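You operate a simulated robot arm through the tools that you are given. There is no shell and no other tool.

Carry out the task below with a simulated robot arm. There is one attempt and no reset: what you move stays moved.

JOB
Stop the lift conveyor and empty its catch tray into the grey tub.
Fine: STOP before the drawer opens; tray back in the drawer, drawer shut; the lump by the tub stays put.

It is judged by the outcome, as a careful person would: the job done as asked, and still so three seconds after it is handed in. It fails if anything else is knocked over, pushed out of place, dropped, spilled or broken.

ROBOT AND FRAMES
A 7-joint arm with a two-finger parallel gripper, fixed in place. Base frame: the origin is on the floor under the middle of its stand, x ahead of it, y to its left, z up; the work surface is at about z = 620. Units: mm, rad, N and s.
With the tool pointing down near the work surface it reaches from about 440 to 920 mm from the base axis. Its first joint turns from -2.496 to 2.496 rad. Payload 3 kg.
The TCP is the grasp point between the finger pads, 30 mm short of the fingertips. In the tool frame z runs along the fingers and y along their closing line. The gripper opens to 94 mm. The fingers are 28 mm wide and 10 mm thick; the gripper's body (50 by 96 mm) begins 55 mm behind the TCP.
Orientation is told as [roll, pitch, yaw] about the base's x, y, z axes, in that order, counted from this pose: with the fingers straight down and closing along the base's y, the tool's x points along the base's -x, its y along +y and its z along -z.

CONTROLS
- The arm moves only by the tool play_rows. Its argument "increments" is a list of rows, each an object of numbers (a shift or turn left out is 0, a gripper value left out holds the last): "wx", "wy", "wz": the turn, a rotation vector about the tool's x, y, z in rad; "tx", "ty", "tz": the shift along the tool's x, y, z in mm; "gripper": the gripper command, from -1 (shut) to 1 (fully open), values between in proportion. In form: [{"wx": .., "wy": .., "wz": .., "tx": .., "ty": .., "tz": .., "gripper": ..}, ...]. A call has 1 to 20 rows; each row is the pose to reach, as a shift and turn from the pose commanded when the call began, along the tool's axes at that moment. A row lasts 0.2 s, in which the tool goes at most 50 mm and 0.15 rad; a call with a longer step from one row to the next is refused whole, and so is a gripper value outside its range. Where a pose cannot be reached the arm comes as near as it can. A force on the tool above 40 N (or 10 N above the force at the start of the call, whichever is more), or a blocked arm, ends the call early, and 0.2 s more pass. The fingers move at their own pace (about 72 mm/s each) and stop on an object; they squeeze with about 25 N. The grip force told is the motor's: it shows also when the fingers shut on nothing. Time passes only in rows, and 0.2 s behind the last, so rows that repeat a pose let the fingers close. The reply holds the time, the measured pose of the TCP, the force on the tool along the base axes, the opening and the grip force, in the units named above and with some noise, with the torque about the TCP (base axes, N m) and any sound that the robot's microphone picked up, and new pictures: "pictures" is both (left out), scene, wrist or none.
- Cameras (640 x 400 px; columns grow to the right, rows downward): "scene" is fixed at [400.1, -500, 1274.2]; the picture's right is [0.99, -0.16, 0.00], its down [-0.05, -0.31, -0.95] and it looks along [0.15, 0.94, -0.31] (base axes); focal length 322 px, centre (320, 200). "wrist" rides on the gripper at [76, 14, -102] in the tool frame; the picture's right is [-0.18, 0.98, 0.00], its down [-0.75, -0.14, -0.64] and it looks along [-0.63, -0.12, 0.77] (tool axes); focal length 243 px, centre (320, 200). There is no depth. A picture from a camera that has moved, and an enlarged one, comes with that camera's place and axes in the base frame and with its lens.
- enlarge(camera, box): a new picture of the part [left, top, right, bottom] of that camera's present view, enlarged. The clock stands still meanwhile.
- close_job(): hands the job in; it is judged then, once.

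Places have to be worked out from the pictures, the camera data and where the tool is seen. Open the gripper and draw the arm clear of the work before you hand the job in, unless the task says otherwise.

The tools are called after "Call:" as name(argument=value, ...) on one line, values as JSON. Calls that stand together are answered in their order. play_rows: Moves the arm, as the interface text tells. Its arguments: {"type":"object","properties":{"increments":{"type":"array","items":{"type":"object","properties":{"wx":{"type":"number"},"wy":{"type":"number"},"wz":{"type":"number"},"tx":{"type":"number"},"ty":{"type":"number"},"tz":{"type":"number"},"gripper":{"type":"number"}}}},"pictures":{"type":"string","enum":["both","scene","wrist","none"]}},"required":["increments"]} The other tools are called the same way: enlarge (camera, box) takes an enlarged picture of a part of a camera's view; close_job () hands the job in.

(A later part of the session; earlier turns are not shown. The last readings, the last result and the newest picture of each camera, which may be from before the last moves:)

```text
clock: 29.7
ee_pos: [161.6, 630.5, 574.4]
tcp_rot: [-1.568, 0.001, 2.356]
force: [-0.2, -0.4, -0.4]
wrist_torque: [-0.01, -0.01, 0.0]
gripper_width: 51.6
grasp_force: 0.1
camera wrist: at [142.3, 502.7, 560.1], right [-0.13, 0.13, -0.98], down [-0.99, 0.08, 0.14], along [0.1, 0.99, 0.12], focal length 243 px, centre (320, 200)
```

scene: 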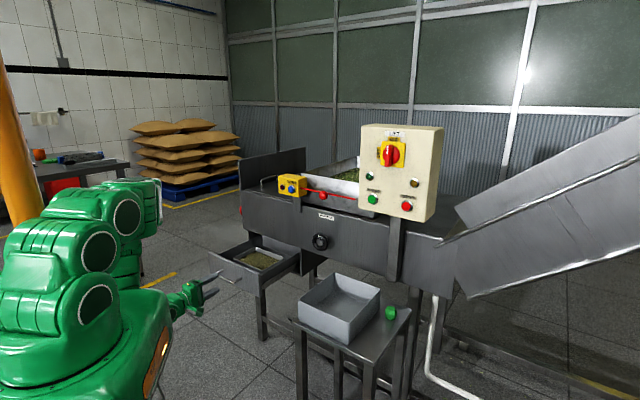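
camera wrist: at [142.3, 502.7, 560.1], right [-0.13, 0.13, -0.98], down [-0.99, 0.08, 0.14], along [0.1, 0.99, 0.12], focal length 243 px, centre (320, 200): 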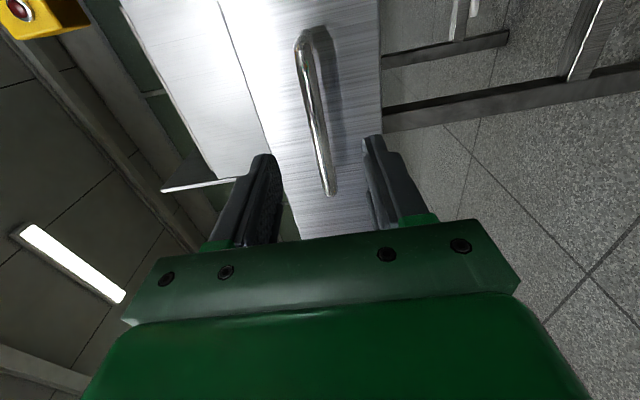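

The fingers are clear of the handle. I raise the arm and turn the tool to point down, placing the wrist camera to look over the open drawer and tray.

Call:
play_rows(increments=[{"wx": -0.131, "tx": 3.5, "ty": -23, "tz": 0}, {"wx": -0.262, "tx": 7, "ty": -46, "tz": 0}, {"wx": -0.393, "tx": 10.4, "ty": -69, "tz": 0}, {"wx": -0.524, "tx": 13.9, "ty": -92, "tz": 4}, {"wx": -0.654, "tx": 17.3, "ty": -115, "tz": 8}, {"wx": -0.785, "tx": 20.8, "ty": -138, "tz": 12}, {"wx": -0.916, "tx": 24.3, "ty": -161, "tz": 17}, {"wx": -1.047, "tx": 27.7, "ty": -184, "tz": 22}, {"wx": -1.178, "tx": 31.2, "ty": -207, "tz": 27}, {"wx": -1.309, "tx": 34.7, "ty": -230, "tz": 32}, {"wx": -1.44, "tx": 38.1, "ty": -253, "tz": 36}, {"wx": -1.5708, "tx": 41.6, "ty": -275.6, "tz": 40}, {"wx": -1.5708, "tx": 41.6, "ty": -275.6, "tz": 40}], pictures="both")

Call:
enlarge(camera="wrist", box=[80, 0, 320, 240])

Call:
enlarge(camera="scene", box=[200, 225, 310, 300])

```text
clock: 32.5
ee_pos: [220.1, 627.0, 851.5]
tcp_rot: [0.003, 0.0, 2.356]
force: [-0.4, 0.0, 1.0]
wrist_torque: [-0.01, 0.01, -0.01]
gripper_width: 51.6
grasp_force: 0.1
camera wrist: at [262.9, 563.5, 953.4], right [-0.82, -0.57, 0.0], down [-0.43, 0.63, 0.64], along [-0.36, 0.53, -0.77], focal length 243 px, centre (320, 200)
```

scene: 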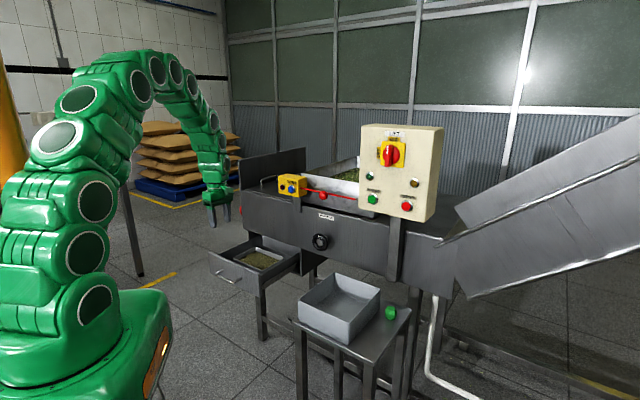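
wrist: 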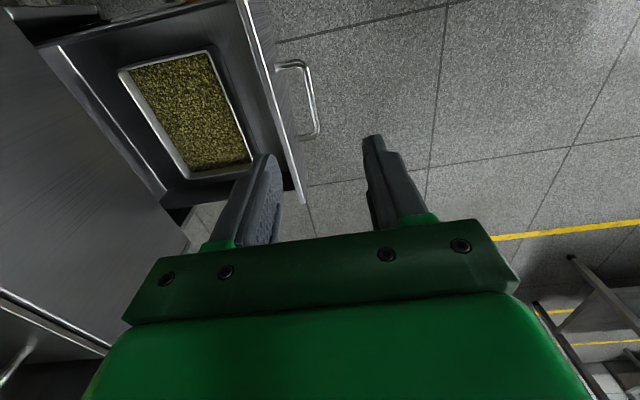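

```text
1.67 times, centred on (200, 120) of wrist
camera zoom: at [262.9, 563.5, 953.4], right [-0.82, -0.57, 0.0], down [-0.43, 0.63, 0.64], along [-0.36, 0.53, -0.77], focal length 404 px, centre (520, 333)
```

zoom: 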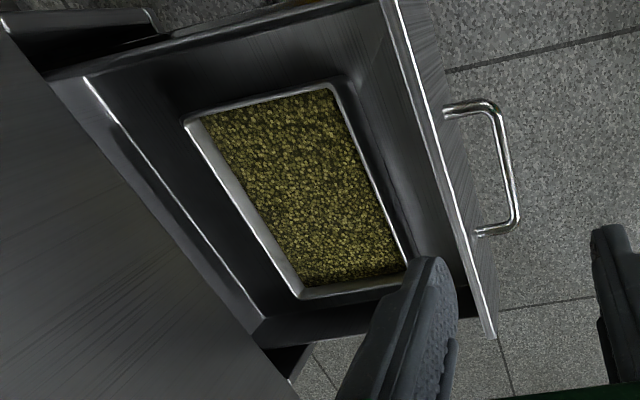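

```text
5.33 times, centred on (255, 262) of scene
camera zoom: at [400.1, -500.0, 1274.2], right [0.99, -0.16, 0.0], down [-0.05, -0.31, -0.95], along [0.15, 0.94, -0.31], focal length 1720 px, centre (667, -133)
```

zoom: 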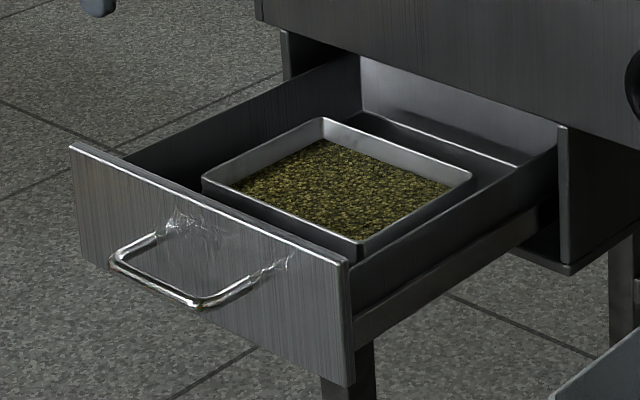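

The tray rim is at about p -424 to -239, q 733 to 871, z ≈ 586, centred in the drawer. I zoom in further on it to check for a grip feature, its wall thickness and its depth.

Call:
enlarge(camera="wrist", box=[110, 30, 270, 190])

Call:
enlarge(camera="scene", box=[230, 240, 292, 280])

```text
2.50 times, centred on (190, 110) of wrist
camera zoom: at [262.9, 563.5, 953.4], right [-0.82, -0.57, 0.0], down [-0.43, 0.63, 0.64], along [-0.36, 0.53, -0.77], focal length 606 px, centre (645, 425)
```

zoom: 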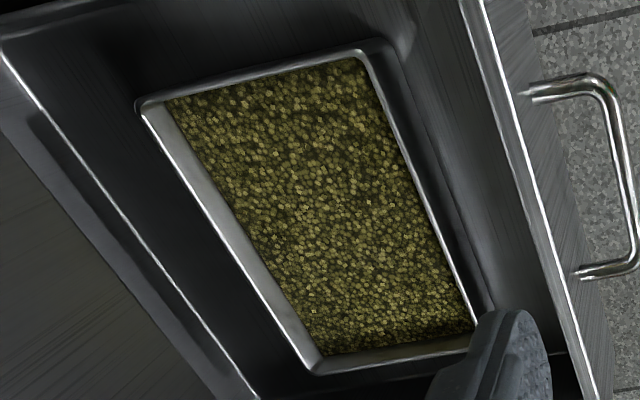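

```text
10.00 times, centred on (261, 260) of scene
camera zoom: at [400.1, -500.0, 1274.2], right [0.99, -0.16, 0.0], down [-0.05, -0.31, -0.95], along [0.15, 0.94, -0.31], focal length 3224 px, centre (910, -400)
```

zoom: 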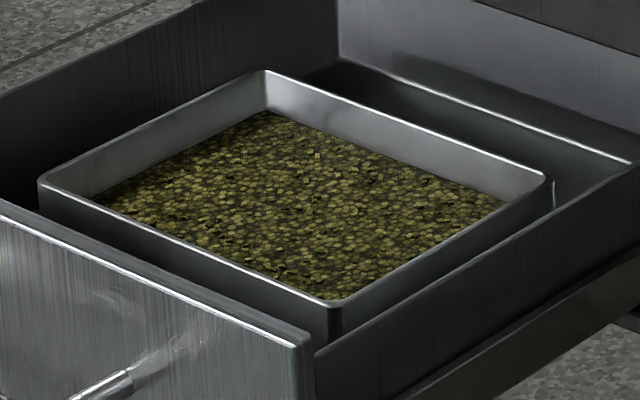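

The tray is a plain rectangular pan with the contents about 20 mm below the rim, so I'd pinch the middle of its front wall and pour over a short edge by rolling about the closing axis. Before lifting anything, I rehearse the pour pose empty-handed over the tub to make sure the arm can reach it.

Call:
play_rows(increments=[{"tx": 37.5, "ty": 1, "tz": 1.6}, {"tx": 75, "ty": 2, "tz": 3.2}, {"tx": 112.5, "ty": 3, "tz": 4.8}, {"tx": 150, "ty": 4, "tz": 6.4}, {"tx": 187.5, "ty": 5, "tz": 8}, {"tx": 225, "ty": 6, "tz": 9.6}, {"tx": 262.5, "ty": 7, "tz": 11.2}, {"tx": 300, "ty": 8, "tz": 12.8}, {"tx": 337.5, "ty": 9, "tz": 14.4}, {"tx": 375, "ty": 10, "tz": 16}, {"tx": 412.5, "ty": 12, "tz": 18}, {"tx": 450, "ty": 13, "tz": 20}, {"tx": 487.7, "ty": 14, "tz": 21.5}, {"tx": 487.7, "ty": 14, "tz": 21.5}], pictures="both")

```text
clock: 35.5
ee_pos: [555.9, 275.2, 830.4]
tcp_rot: [0.001, 0.001, 2.356]
force: [0.4, -0.2, 0.2]
wrist_torque: [0.0, 0.03, 0.0]
gripper_width: 51.8
grasp_force: 0.0
camera wrist: at [599.6, 211.1, 931.7], right [-0.82, -0.57, 0.0], down [-0.43, 0.63, 0.64], along [-0.36, 0.53, -0.77], focal length 243 px, centre (320, 200)
```

scene: 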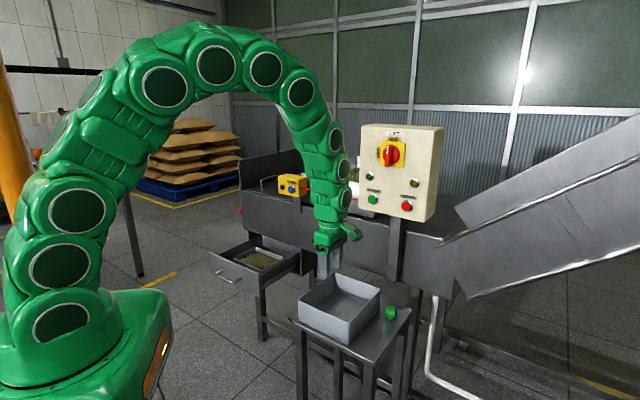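
wrist: 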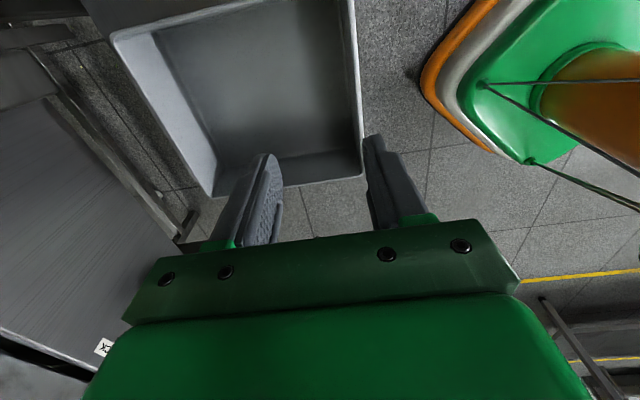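

The tub position is confirmed: rim at p ≈ 105–278, q ≈ 556–748, z ≈ 692. Now I rehearse the pour roll, about the tool's y axis, up to about 2.0 rad.

Call:
play_rows(increments=[{"wy": 0.133}, {"wy": 0.267}, {"wy": 0.4}, {"wy": 0.533}, {"wy": 0.667}, {"wy": 0.8}, {"wy": 0.933}, {"wy": 1.067}, {"wy": 1.2}, {"wy": 1.333}, {"wy": 1.467}, {"wy": 1.6}, {"wy": 1.733}, {"wy": 1.867}, {"wy": 2.0}, {"wy": 2.0}], pictures="both")

```text
clock: 38.9
ee_pos: [555.4, 274.0, 828.5]
tcp_rot: [3.136, 1.139, -0.788]
force: [0.1, 0.3, -0.4]
wrist_torque: [0.01, 0.02, 0.0]
gripper_width: 51.7
grasp_force: 0.0
camera wrist: at [456.4, 351.9, 855.0], right [-0.64, -0.75, -0.17], down [-0.09, 0.29, -0.95], along [0.76, -0.6, -0.25], focal length 243 px, centre (320, 200)
```

scene: 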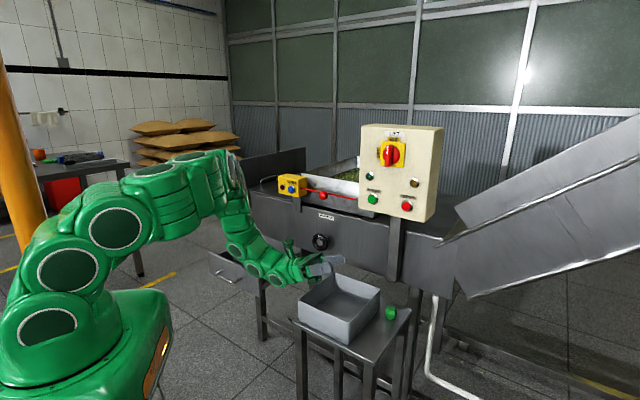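
wrist: 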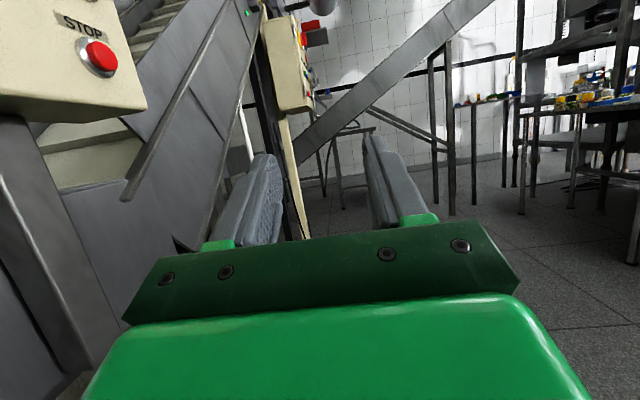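

The full pour roll is reachable with no complaint. I roll back to tool-down, then return over the drawer.

Call:
play_rows(increments=[{"wy": -0.133}, {"wy": -0.267}, {"wy": -0.4}, {"wy": -0.533}, {"wy": -0.667}, {"wy": -0.8}, {"wy": -0.933}, {"wy": -1.067}, {"wy": -1.2}, {"wy": -1.333}, {"wy": -1.467}, {"wy": -1.6}, {"wy": -1.733}, {"wy": -1.867}, {"wy": -2.0}, {"wy": -2.0}], pictures="none")

```text
clock: 42.3
ee_pos: [556.1, 273.5, 830.3]
tcp_rot: [0.002, -0.001, 2.357]
force: [0.5, -0.4, -0.4]
wrist_torque: [0.03, 0.03, 0.0]
gripper_width: 51.9
grasp_force: 0.0
```

Back to tool-down. I move above the tray's front wall (p ≈ -331, q ≈ 733) at z = 720 with the gripper at about 40 mm, and look at how the rim lies under the fingers.

Call:
play_rows(increments=[{"tx": -38, "ty": -5, "tz": 4, "gripper": -0.15}, {"tx": -76, "ty": -12, "tz": 8}, {"tx": -114, "ty": -20, "tz": 14}, {"tx": -152, "ty": -30, "tz": 20}, {"tx": -190, "ty": -40, "tz": 28}, {"tx": -228, "ty": -50, "tz": 36}, {"tx": -266, "ty": -60, "tz": 45}, {"tx": -304, "ty": -72, "tz": 54}, {"tx": -342, "ty": -84, "tz": 64}, {"tx": -380, "ty": -96, "tz": 74}, {"tx": -418, "ty": -109, "tz": 84}, {"tx": -456, "ty": -122, "tz": 94}, {"tx": -494, "ty": -134, "tz": 102}, {"tx": -530.7, "ty": -146.3, "tz": 110}, {"tx": -530.7, "ty": -146.3, "tz": 110}], pictures="both")

Call:
enlarge(camera="wrist", box=[180, 0, 440, 240])

Call:
enlarge(camera="scene", box=[200, 215, 310, 290])

```text
clock: 45.5
ee_pos: [284.4, 753.4, 717.4]
tcp_rot: [0.003, -0.001, 2.356]
force: [-0.1, -0.4, -0.5]
wrist_torque: [-0.01, 0.0, -0.01]
gripper_width: 39.9
grasp_force: 0.0
camera wrist: at [328.4, 688.1, 819.5], right [-0.83, -0.56, 0.0], down [-0.43, 0.63, 0.64], along [-0.36, 0.53, -0.77], focal length 243 px, centre (320, 200)
```

scene: 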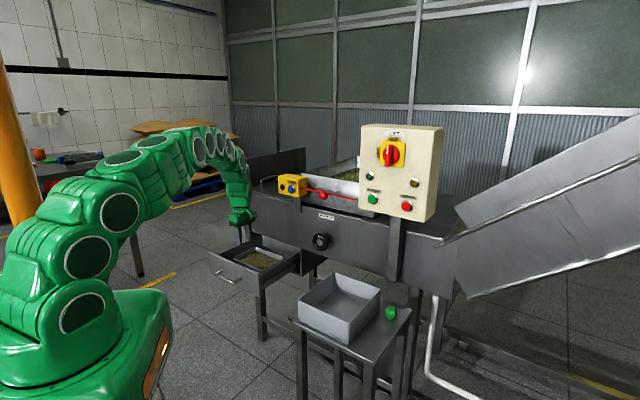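
wrist: 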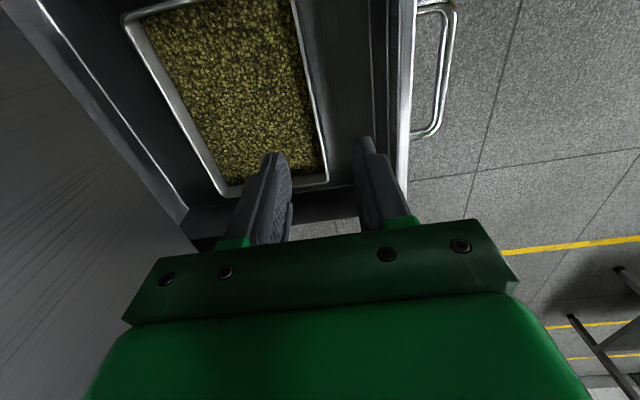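

```text
1.67 times, centred on (310, 120) of wrist
camera zoom: at [328.4, 688.1, 819.5], right [-0.83, -0.56, 0.0], down [-0.43, 0.63, 0.64], along [-0.36, 0.53, -0.77], focal length 404 px, centre (337, 333)
```

zoom: 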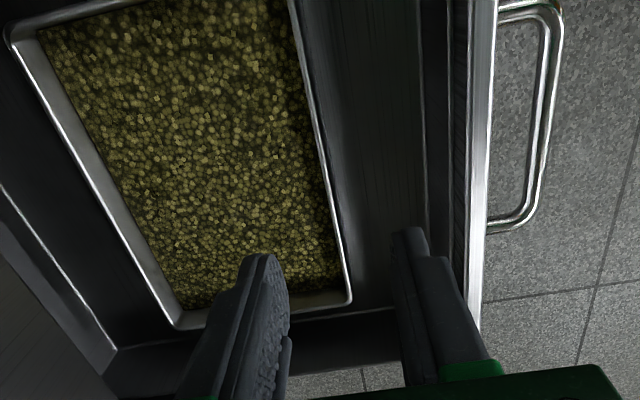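

```text
5.33 times, centred on (255, 252) of scene
camera zoom: at [400.1, -500.0, 1274.2], right [0.99, -0.16, 0.0], down [-0.05, -0.31, -0.95], along [0.15, 0.94, -0.31], focal length 1720 px, centre (667, -80)
```

zoom: 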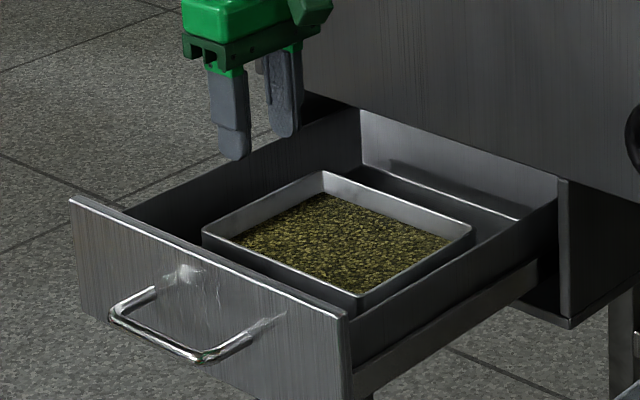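

From this closer view the front wall's rim is at q ≈ 739–740, the left end at p ≈ -419 and the right at p ≈ -239. I shift about 6 mm in q and descend until the tips are just about at rim level, then check.

Call:
play_rows(increments=[{"tx": 2, "ty": -5.5, "tz": 20}, {"tx": 2, "ty": -5.5, "tz": 45}, {"tx": 2, "ty": -5.5, "tz": 70}, {"tx": 2, "ty": -5.5, "tz": 90}, {"tx": 2, "ty": -5.5, "tz": 105}, {"tx": 2, "ty": -5.5, "tz": 105}], pictures="both")

Call:
enlarge(camera="wrist", box=[180, 0, 440, 240])

Call:
enlarge(camera="scene", box=[215, 225, 305, 290])

```text
clock: 46.9
ee_pos: [289.2, 753.1, 614.1]
tcp_rot: [0.002, 0.002, 2.355]
force: [-0.3, -1.3, 0.2]
wrist_torque: [-0.01, -0.02, -0.01]
gripper_width: 40.0
grasp_force: 0.1
camera wrist: at [332.4, 690.3, 715.6], right [-0.83, -0.56, 0.0], down [-0.43, 0.63, 0.64], along [-0.36, 0.53, -0.77], focal length 243 px, centre (320, 200)
```

scene: 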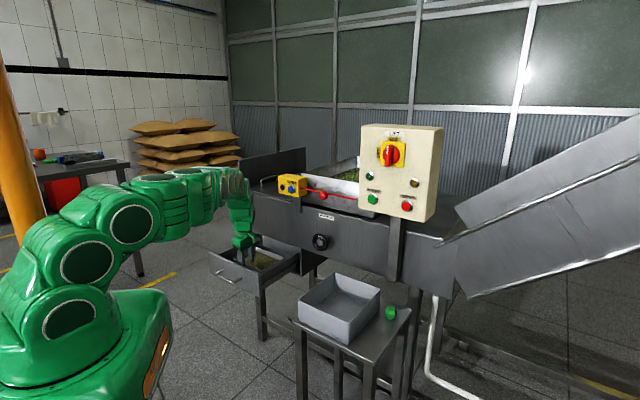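
wrist: 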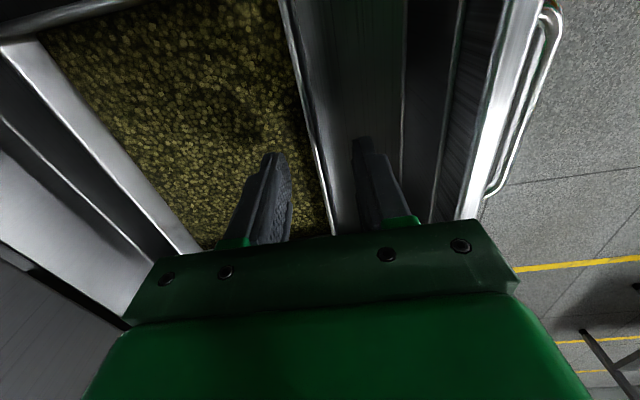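

```text
1.67 times, centred on (310, 120) of wrist
camera zoom: at [332.4, 690.3, 715.6], right [-0.83, -0.56, 0.0], down [-0.43, 0.63, 0.64], along [-0.36, 0.53, -0.77], focal length 404 px, centre (337, 333)
```

zoom: 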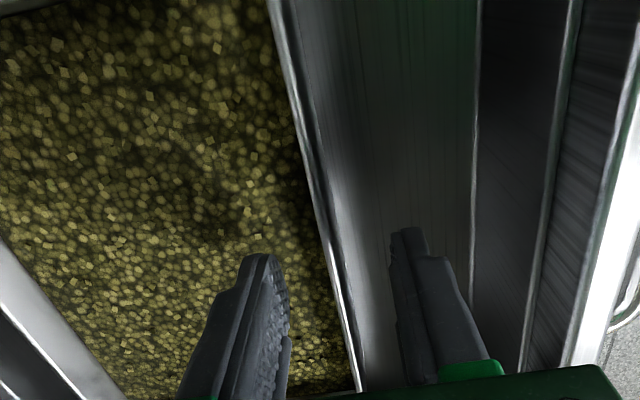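

```text
6.15 times, centred on (260, 258) of scene
camera zoom: at [400.1, -500.0, 1274.2], right [0.99, -0.16, 0.0], down [-0.05, -0.31, -0.95], along [0.15, 0.94, -0.31], focal length 1984 px, centre (689, -154)
```

zoom: 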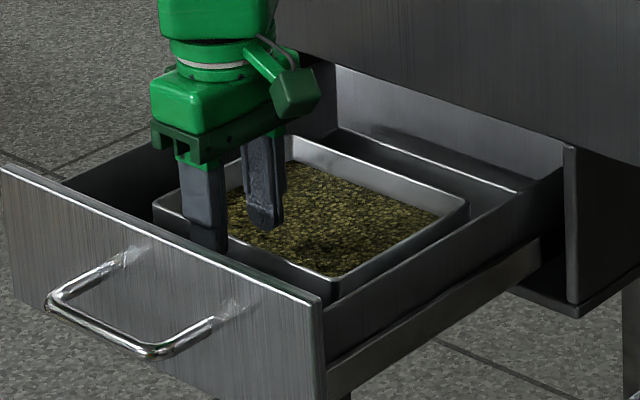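

The rim passes midway between the fingers (q ≈ 736) and the tips are at about rim level. I creep down 18 mm so the pads straddle the wall, watching for contact force.

Call:
play_rows(increments=[{"tz": 4}, {"tz": 8}, {"tz": 12}, {"tz": 15}, {"tz": 18}, {"tz": 18}], pictures="both")

Call:
enlarge(camera="scene", box=[230, 230, 300, 280])

Call:
enlarge(camera="wrist", box=[200, 80, 420, 260])

```text
clock: 48.3
ee_pos: [288.5, 755.0, 596.1]
tcp_rot: [0.002, 0.0, 2.356]
force: [0.2, -0.3, 0.0]
wrist_torque: [-0.05, -0.01, 0.02]
gripper_width: 39.8
grasp_force: 0.1
camera wrist: at [331.9, 690.4, 697.9], right [-0.83, -0.56, 0.0], down [-0.43, 0.63, 0.64], along [-0.36, 0.53, -0.77], focal length 243 px, centre (320, 200)
```

scene: 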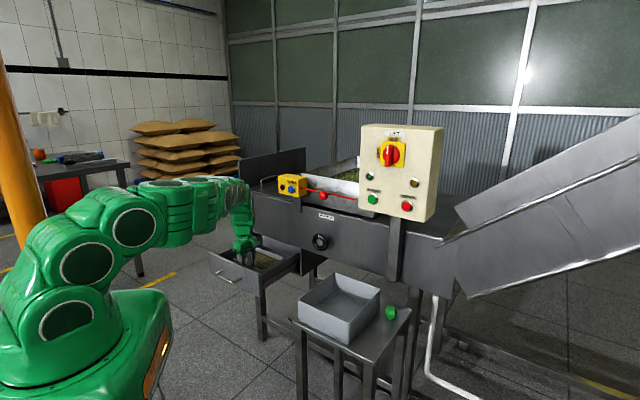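
wrist: 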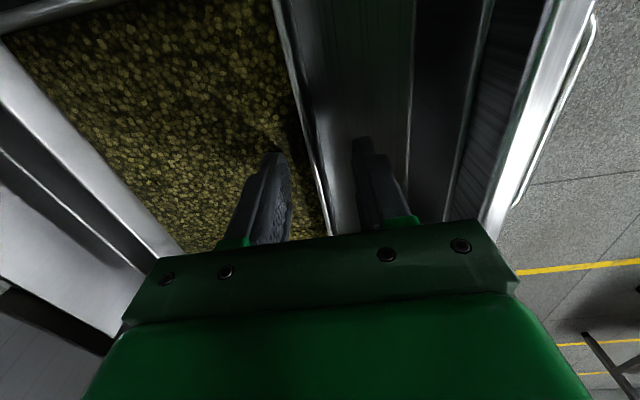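

```text
8.00 times, centred on (265, 255) of scene
camera zoom: at [400.1, -500.0, 1274.2], right [0.99, -0.16, 0.0], down [-0.05, -0.31, -0.95], along [0.15, 0.94, -0.31], focal length 2579 px, centre (760, -240)
```

zoom: 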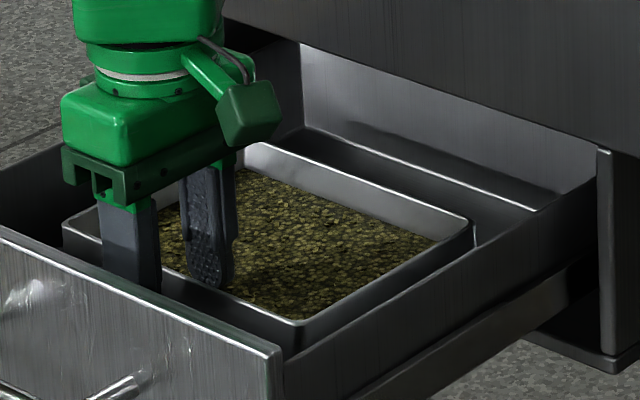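

```text
2.22 times, centred on (310, 170) of wrist
camera zoom: at [331.9, 690.4, 697.9], right [-0.83, -0.56, 0.0], down [-0.43, 0.63, 0.64], along [-0.36, 0.53, -0.77], focal length 539 px, centre (342, 267)
```

zoom: 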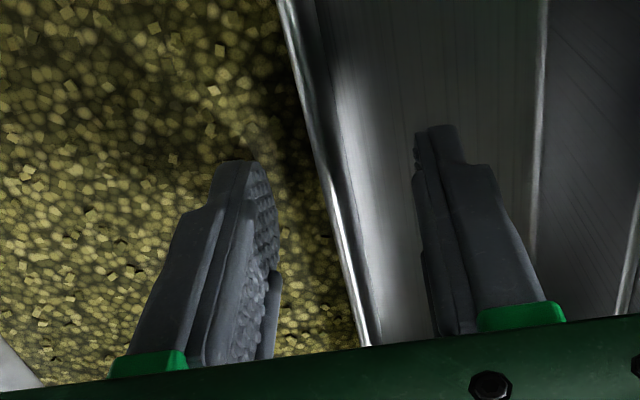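

There is no contact yet and the tips are just at the contents' surface. I go 6 mm deeper for a firmer hold on the wall, checking force.

Call:
play_rows(increments=[{"tz": 2}, {"tz": 4}, {"tz": 6}, {"tz": 6}], pictures="wrist")

Call:
enlarge(camera="wrist", box=[200, 80, 420, 260])

```text
clock: 49.2
ee_pos: [291.6, 756.8, 593.0]
tcp_rot: [-0.003, 0.0, 2.357]
force: [-0.3, -2.3, 7.7]
wrist_torque: [0.06, -0.11, 0.08]
gripper_width: 39.1
grasp_force: 0.1
stopped in row 4: the force on the tool passed its limit at 42 N (the readings are from after the stop); the commanded pose is now the measured one
camera wrist: at [333.1, 691.8, 694.6], right [-0.82, -0.57, 0.0], down [-0.44, 0.63, 0.64], along [-0.36, 0.53, -0.77], focal length 243 px, centre (320, 200)
```

wrist: 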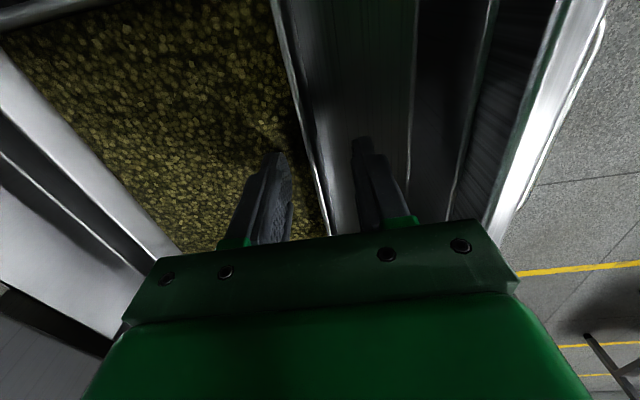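

```text
2.22 times, centred on (310, 170) of wrist
camera zoom: at [333.1, 691.8, 694.6], right [-0.82, -0.57, 0.0], down [-0.44, 0.63, 0.64], along [-0.36, 0.53, -0.77], focal length 539 px, centre (342, 267)
```

zoom: 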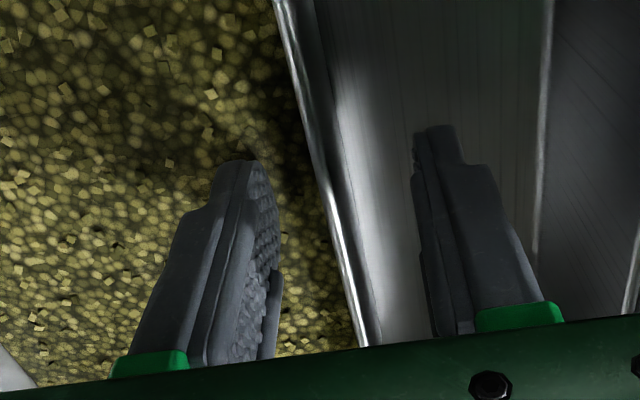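

Contact came at tip height of about 562 to 563, so the contents' surface is solid there. I ease up 1.5 mm, recentre on the wall (q ≈ 737), and close the fingers gently on it.

Call:
play_rows(increments=[{"tz": -1.5, "ty": 2}, {"tz": -1.5, "ty": 4.3}, {"tz": -1.5, "ty": 4.3}, {"tz": -1.5, "ty": 4.3, "gripper": -0.5}, {"tz": -1.5, "ty": 4.3, "gripper": -0.7}, {"tz": -1.5, "ty": 4.3, "gripper": -0.8}], pictures="wrist")

Call:
enlarge(camera="wrist", box=[200, 80, 420, 260])

```text
clock: 50.6
ee_pos: [287.1, 753.5, 593.4]
tcp_rot: [-0.003, -0.001, 2.356]
force: [-0.2, -0.2, -0.2]
wrist_torque: [0.0, 0.04, 0.02]
gripper_width: 9.4
grasp_force: 0.2
camera wrist: at [329.7, 688.8, 695.7], right [-0.83, -0.57, 0.0], down [-0.43, 0.63, 0.64], along [-0.36, 0.53, -0.77], focal length 243 px, centre (320, 200)
```

wrist: 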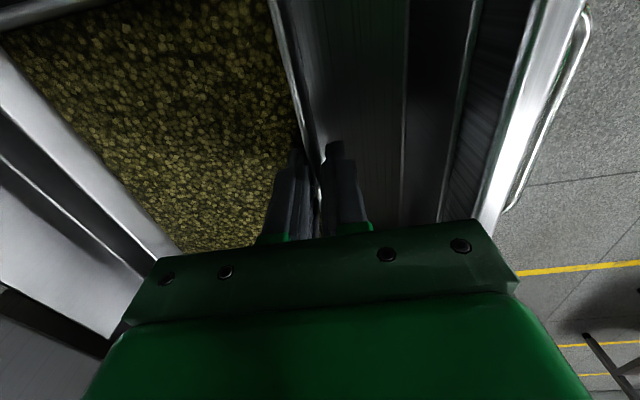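

```text
2.22 times, centred on (310, 170) of wrist
camera zoom: at [329.7, 688.8, 695.7], right [-0.83, -0.57, 0.0], down [-0.43, 0.63, 0.64], along [-0.36, 0.53, -0.77], focal length 539 px, centre (342, 267)
```

zoom: 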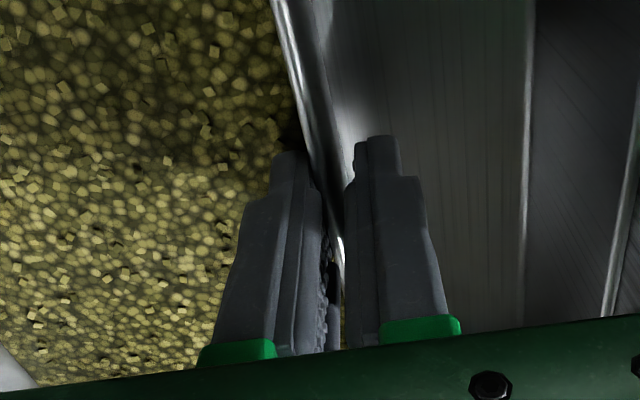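

The wall is between the pads with a few mm of play. I close fully.

Call:
play_rows(increments=[{"gripper": -0.9}, {"gripper": -1}, {"gripper": -1}, {"gripper": -1}], pictures="wrist")

Call:
enlarge(camera="wrist", box=[200, 80, 420, 260])

```text
clock: 51.6
ee_pos: [288.2, 753.9, 595.7]
tcp_rot: [-0.002, 0.0, 2.357]
force: [0.3, -0.3, 1.3]
wrist_torque: [-0.04, 0.14, -0.01]
gripper_width: 4.1
grasp_force: 25.2
camera wrist: at [329.7, 688.8, 695.7], right [-0.82, -0.57, 0.0], down [-0.43, 0.63, 0.64], along [-0.36, 0.53, -0.77], focal length 243 px, centre (320, 200)
```

wrist: 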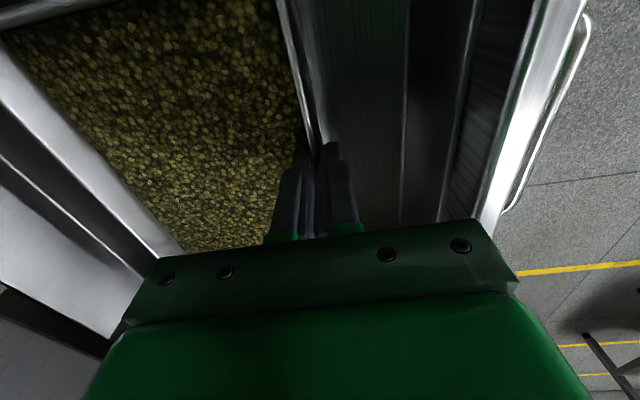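

```text
2.22 times, centred on (310, 170) of wrist
camera zoom: at [329.7, 688.8, 695.7], right [-0.82, -0.57, 0.0], down [-0.43, 0.63, 0.64], along [-0.36, 0.53, -0.77], focal length 539 px, centre (342, 267)
```

zoom: 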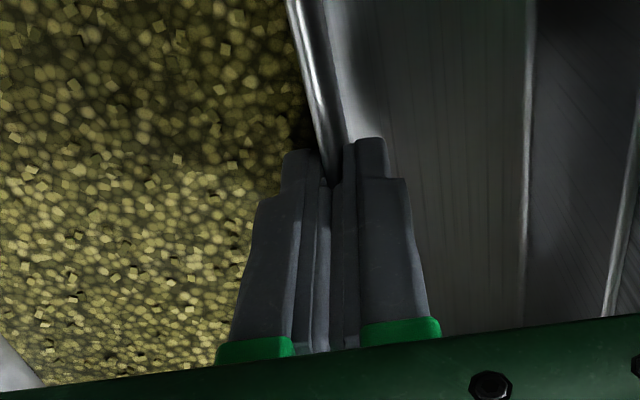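

The grip is solid on a 4 mm wall at 25 N. I lift just a few millimetres, slowly, to feel the weight and see whether the tray stays level.

Call:
play_rows(increments=[{"tz": -1}, {"tz": -2}, {"tz": -3.5}, {"tz": -5}, {"tz": -6}, {"tz": -6}, {"tz": -6}], pictures="both")

Call:
enlarge(camera="scene", box=[220, 225, 300, 285])

Call:
enlarge(camera="wrist", box=[0, 0, 400, 260])

```text
clock: 53.2
ee_pos: [287.0, 753.7, 599.5]
tcp_rot: [-0.003, -0.001, 2.356]
force: [-0.3, -0.3, -3.6]
wrist_torque: [-0.16, 0.17, 0.01]
gripper_width: 3.7
grasp_force: 25.8
camera wrist: at [330.7, 688.3, 701.4], right [-0.82, -0.57, 0.0], down [-0.43, 0.63, 0.64], along [-0.36, 0.53, -0.77], focal length 243 px, centre (320, 200)
```

scene: 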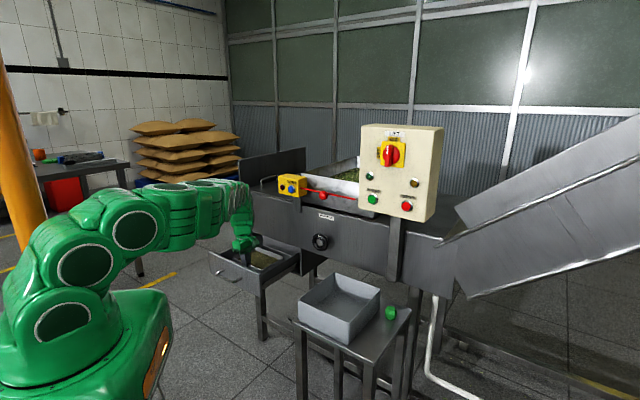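
wrist: 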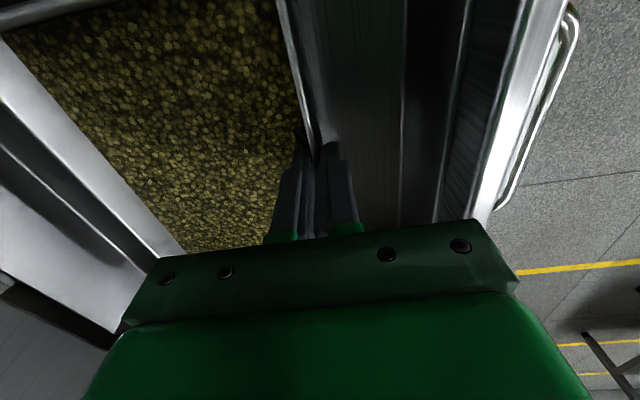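

```text
6.67 times, centred on (260, 255) of scene
camera zoom: at [400.1, -500.0, 1274.2], right [0.99, -0.16, 0.0], down [-0.05, -0.31, -0.95], along [0.15, 0.94, -0.31], focal length 2150 px, centre (720, -167)
```

zoom: 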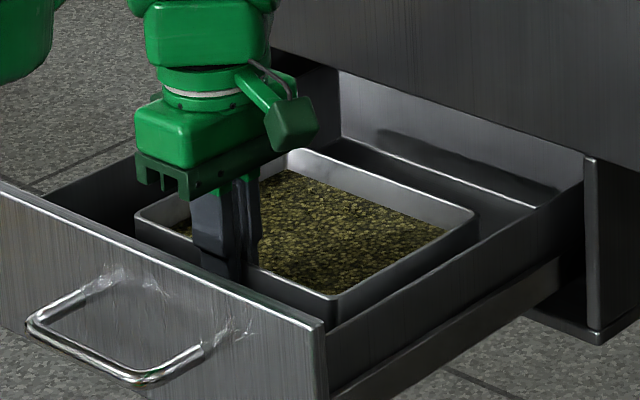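

```text
1.54 times, centred on (200, 130) of wrist
camera zoom: at [330.7, 688.3, 701.4], right [-0.82, -0.57, 0.0], down [-0.43, 0.63, 0.64], along [-0.36, 0.53, -0.77], focal length 373 px, centre (505, 308)
```

zoom: 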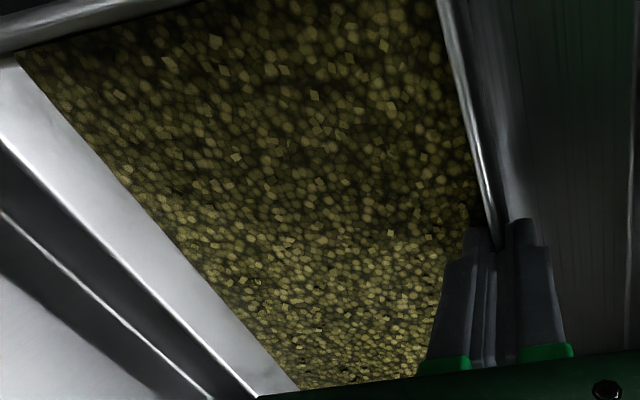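

The tool now carries about 3.6 N with a moment matching the full tray, so it is lifted and level. I ease it 25 mm toward the robot to clear the overhanging panel, still inside the drawer, then raise it straight up.

Call:
play_rows(increments=[{"tz": -2, "ty": 3}, {"tz": -4, "ty": 8}, {"tz": -5, "ty": 14}, {"tz": -6, "ty": 20}, {"tz": -8, "ty": 25}, {"tz": -12, "ty": 27}, {"tz": -18, "ty": 28}, {"tz": -25, "ty": 28}, {"tz": -33, "ty": 28}, {"tz": -42, "ty": 28}, {"tz": -51, "ty": 28}, {"tz": -60, "ty": 28}], pictures="both")

Call:
enlarge(camera="scene", box=[210, 205, 310, 285])

```text
clock: 55.8
ee_pos: [266.3, 731.7, 659.0]
tcp_rot: [-0.003, -0.001, 2.358]
force: [-0.5, -0.2, -3.7]
wrist_torque: [-0.17, 0.15, 0.0]
gripper_width: 3.4
grasp_force: 25.0
camera wrist: at [309.2, 667.7, 761.0], right [-0.82, -0.57, 0.0], down [-0.43, 0.63, 0.64], along [-0.36, 0.53, -0.77], focal length 243 px, centre (320, 200)
```

scene: 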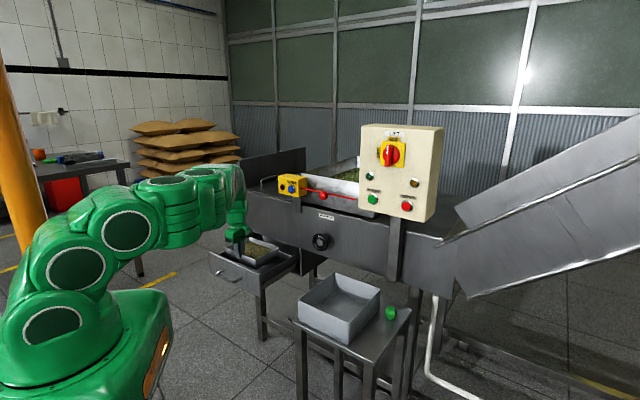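
wrist: 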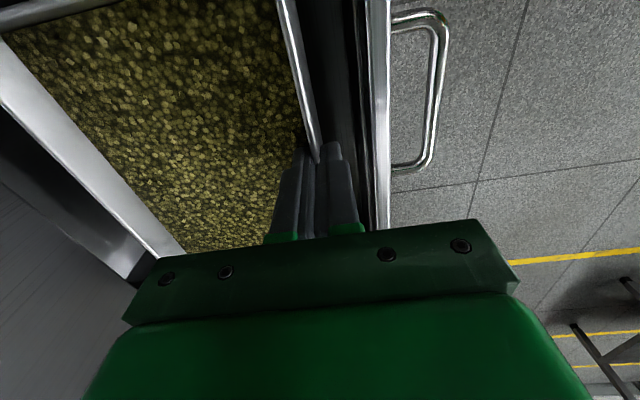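

```text
5.00 times, centred on (260, 245) of scene
camera zoom: at [400.1, -500.0, 1274.2], right [0.99, -0.16, 0.0], down [-0.05, -0.31, -0.95], along [0.15, 0.94, -0.31], focal length 1612 px, centre (620, -25)
```

zoom: 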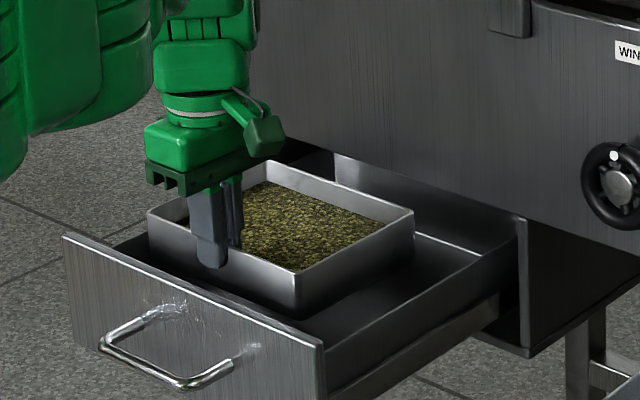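

The tray is held level with nothing spilled. I keep raising to carrying height (z ≈ 830), easing back toward the robot as it clears the drawer front.

Call:
play_rows(increments=[{"tz": -6}, {"tz": -15}, {"tz": -27}, {"tz": -40, "ty": 3}, {"tz": -54, "ty": 8}, {"tz": -68, "ty": 15}, {"tz": -82, "ty": 23}, {"tz": -96, "ty": 32}, {"tz": -110, "ty": 42}, {"tz": -124, "ty": 52}, {"tz": -138, "ty": 62}, {"tz": -150, "ty": 72}, {"tz": -160, "ty": 82}, {"tz": -167, "ty": 92}, {"tz": -170, "ty": 100}, {"tz": -170, "ty": 104}], pictures="both")

```text
clock: 59.2
ee_pos: [192.2, 659.9, 830.1]
tcp_rot: [0.0, 0.0, 2.356]
force: [0.4, 0.3, -2.5]
wrist_torque: [-0.15, 0.18, 0.02]
gripper_width: 3.4
grasp_force: 24.7
camera wrist: at [235.7, 594.9, 931.8], right [-0.83, -0.56, 0.0], down [-0.43, 0.63, 0.64], along [-0.36, 0.53, -0.77], focal length 243 px, centre (320, 200)
```

scene: 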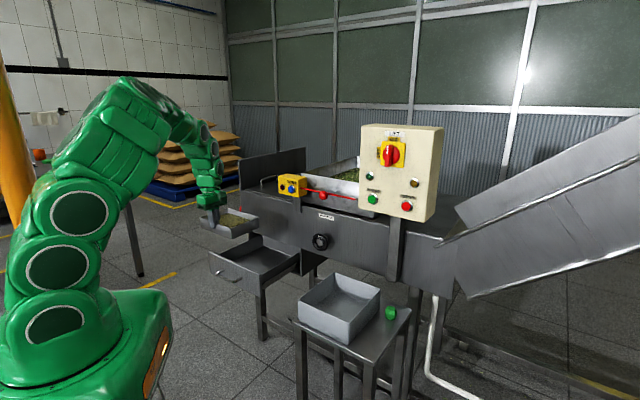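
wrist: 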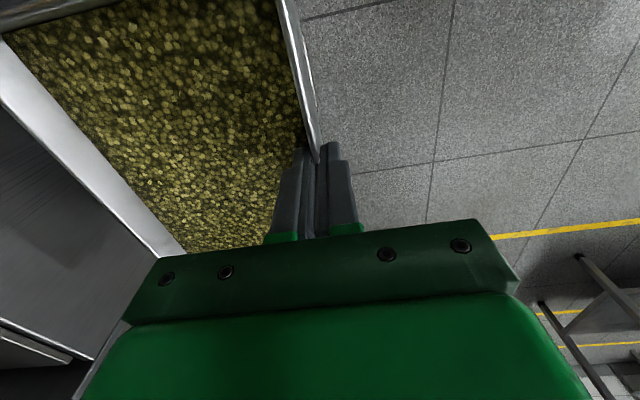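

The tray is stable at carrying height. I carry it level along the front of the machine to above the tub (p ≈ 215, q ≈ 586).

Call:
play_rows(increments=[{"tx": 12, "ty": 0}, {"tx": 32, "ty": 1}, {"tx": 60, "ty": 2}, {"tx": 94, "ty": 3}, {"tx": 129, "ty": 4}, {"tx": 164, "ty": 5.5}, {"tx": 199, "ty": 7}, {"tx": 234, "ty": 8}, {"tx": 269, "ty": 9}, {"tx": 304, "ty": 10.5}, {"tx": 339, "ty": 12}, {"tx": 374, "ty": 13}, {"tx": 409, "ty": 14}, {"tx": 444, "ty": 15.5}, {"tx": 479, "ty": 17}, {"tx": 510, "ty": 18}, {"tx": 532, "ty": 19}, {"tx": 544, "ty": 19}, {"tx": 544, "ty": 19}], pictures="both")

Call:
enlarge(camera="scene", box=[280, 210, 420, 350])

```text
clock: 63.2
ee_pos: [564.7, 262.0, 829.2]
tcp_rot: [-0.005, -0.001, 2.357]
force: [0.1, -0.1, -3.4]
wrist_torque: [-0.15, 0.14, 0.01]
gripper_width: 3.8
grasp_force: 25.0
camera wrist: at [607.5, 197.2, 930.9], right [-0.82, -0.57, 0.0], down [-0.43, 0.63, 0.64], along [-0.36, 0.53, -0.77], focal length 243 px, centre (320, 200)
```

scene: 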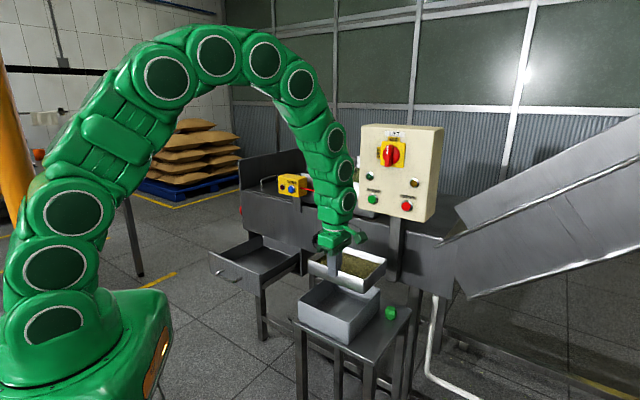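
wrist: 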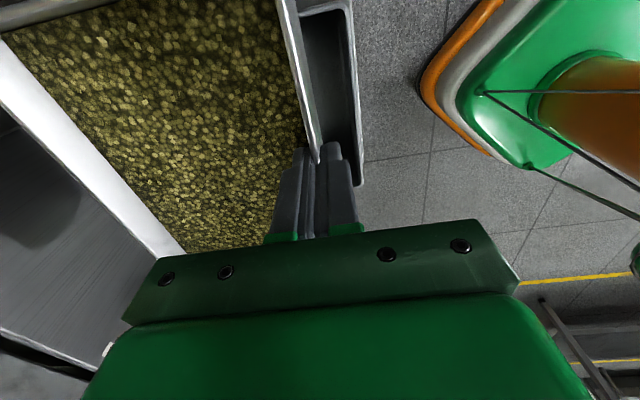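

```text
2.86 times, centred on (350, 280) of scene
camera zoom: at [400.1, -500.0, 1274.2], right [0.99, -0.16, 0.0], down [-0.05, -0.31, -0.95], along [0.15, 0.94, -0.31], focal length 921 px, centre (234, -29)
```

zoom: 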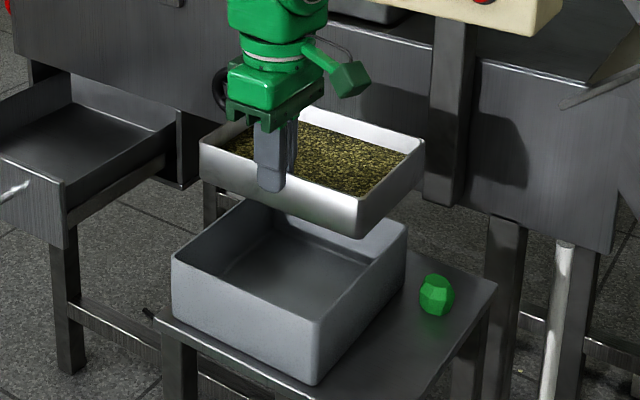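

The tray hangs centred over the tub: front-to-back q ≈ 584–718 inside the tub's 560–745. I lower it slightly and begin the slow pour roll over its left short edge, then look.

Call:
play_rows(increments=[{"wy": 0.05, "tz": 6}, {"wy": 0.11, "tz": 14}, {"wy": 0.18, "tz": 20}, {"wy": 0.25, "tz": 25}, {"wy": 0.32, "tz": 25}, {"wy": 0.39, "tz": 25}, {"wy": 0.46, "tz": 25}, {"wy": 0.53, "tz": 25}, {"wy": 0.6, "tz": 25}, {"wy": 0.66, "tz": 25}, {"wy": 0.72, "tz": 25}, {"wy": 0.78, "tz": 25}, {"wy": 0.78, "tz": 25}], pictures="both")

Call:
enlarge(camera="scene", box=[280, 220, 420, 360])

```text
clock: 66.0
ee_pos: [564.0, 261.9, 804.8]
tcp_rot: [-0.004, 0.781, 2.352]
force: [-0.4, 0.0, -3.1]
wrist_torque: [-0.1, 0.25, -0.02]
gripper_width: 3.8
grasp_force: 24.5
camera wrist: at [540.7, 263.9, 930.3], right [-0.79, -0.6, -0.13], down [-0.6, 0.8, -0.07], along [0.15, 0.02, -0.99], focal length 243 px, centre (320, 200)
```

scene: 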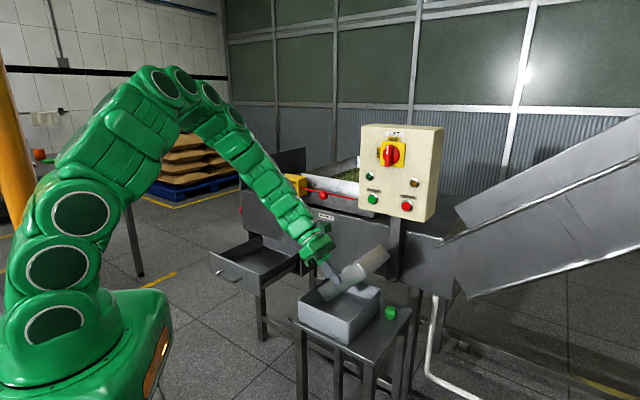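
wrist: 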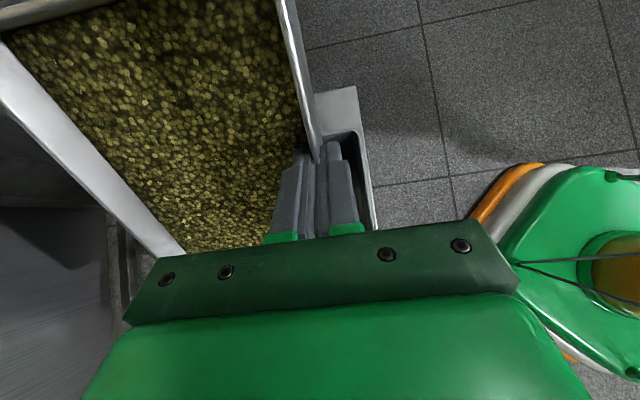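

```text
2.86 times, centred on (350, 290) of scene
camera zoom: at [400.1, -500.0, 1274.2], right [0.99, -0.16, 0.0], down [-0.05, -0.31, -0.95], along [0.15, 0.94, -0.31], focal length 921 px, centre (234, -57)
```

zoom: 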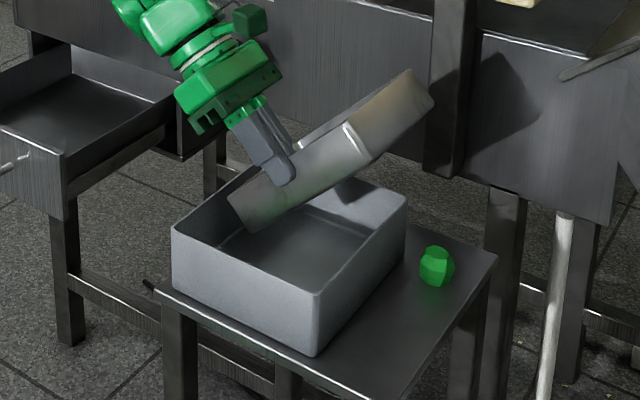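

At 45° the contents haven't moved yet. I continue rolling slowly to past vertical while shifting a little left to keep the pouring lip over the middle of the tub.

Call:
play_rows(increments=[{"wy": 0.08, "tx": -2, "tz": -2}, {"wy": 0.16, "tx": -4, "tz": -4}, {"wy": 0.24, "tx": -6, "tz": -6}, {"wy": 0.32, "tx": -8, "tz": -8}, {"wy": 0.4, "tx": -10, "tz": -10}, {"wy": 0.48, "tx": -12, "tz": -12}, {"wy": 0.56, "tx": -14, "tz": -14}, {"wy": 0.64, "tx": -16, "tz": -16}, {"wy": 0.72, "tx": -18, "tz": -18}, {"wy": 0.79, "tx": -20, "tz": -20}, {"wy": 0.79, "tx": -20, "tz": -20}, {"wy": 0.79, "tx": -20, "tz": -20}], pictures="both")

Call:
enlarge(camera="scene", box=[280, 220, 420, 360])

```text
clock: 68.6
ee_pos: [544.6, 280.1, 805.7]
tcp_rot: [-1.47, 1.568, 0.885]
force: [-0.3, 0.3, -2.9]
wrist_torque: [-0.03, 0.17, 0.0]
gripper_width: 3.6
grasp_force: 24.9
camera wrist: at [461.1, 343.0, 880.0], right [-0.69, -0.69, -0.19], down [-0.35, 0.56, -0.75], along [0.63, -0.46, -0.63], focal length 243 px, centre (320, 200)
```

scene: 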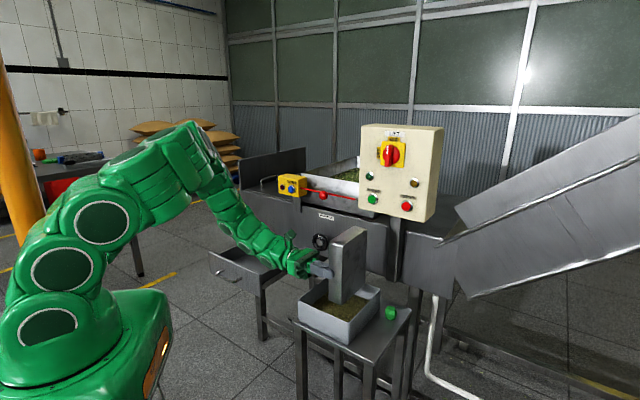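
wrist: 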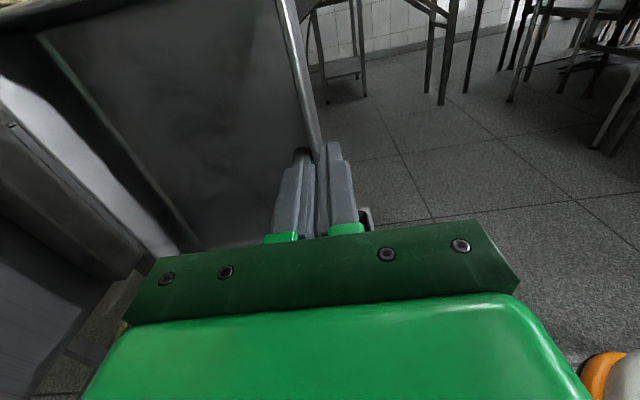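

```text
2.86 times, centred on (350, 290) of scene
camera zoom: at [400.1, -500.0, 1274.2], right [0.99, -0.16, 0.0], down [-0.05, -0.31, -0.95], along [0.15, 0.94, -0.31], focal length 921 px, centre (234, -57)
```

zoom: 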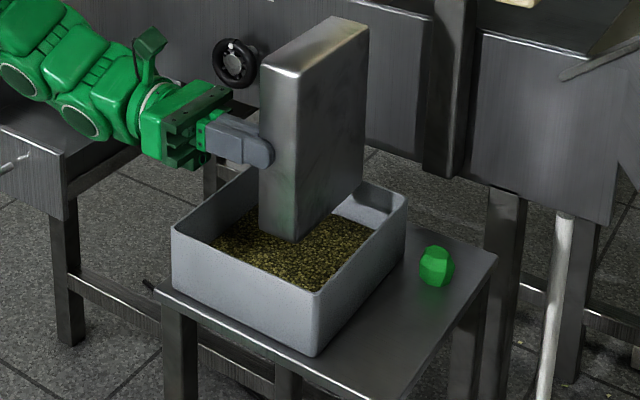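

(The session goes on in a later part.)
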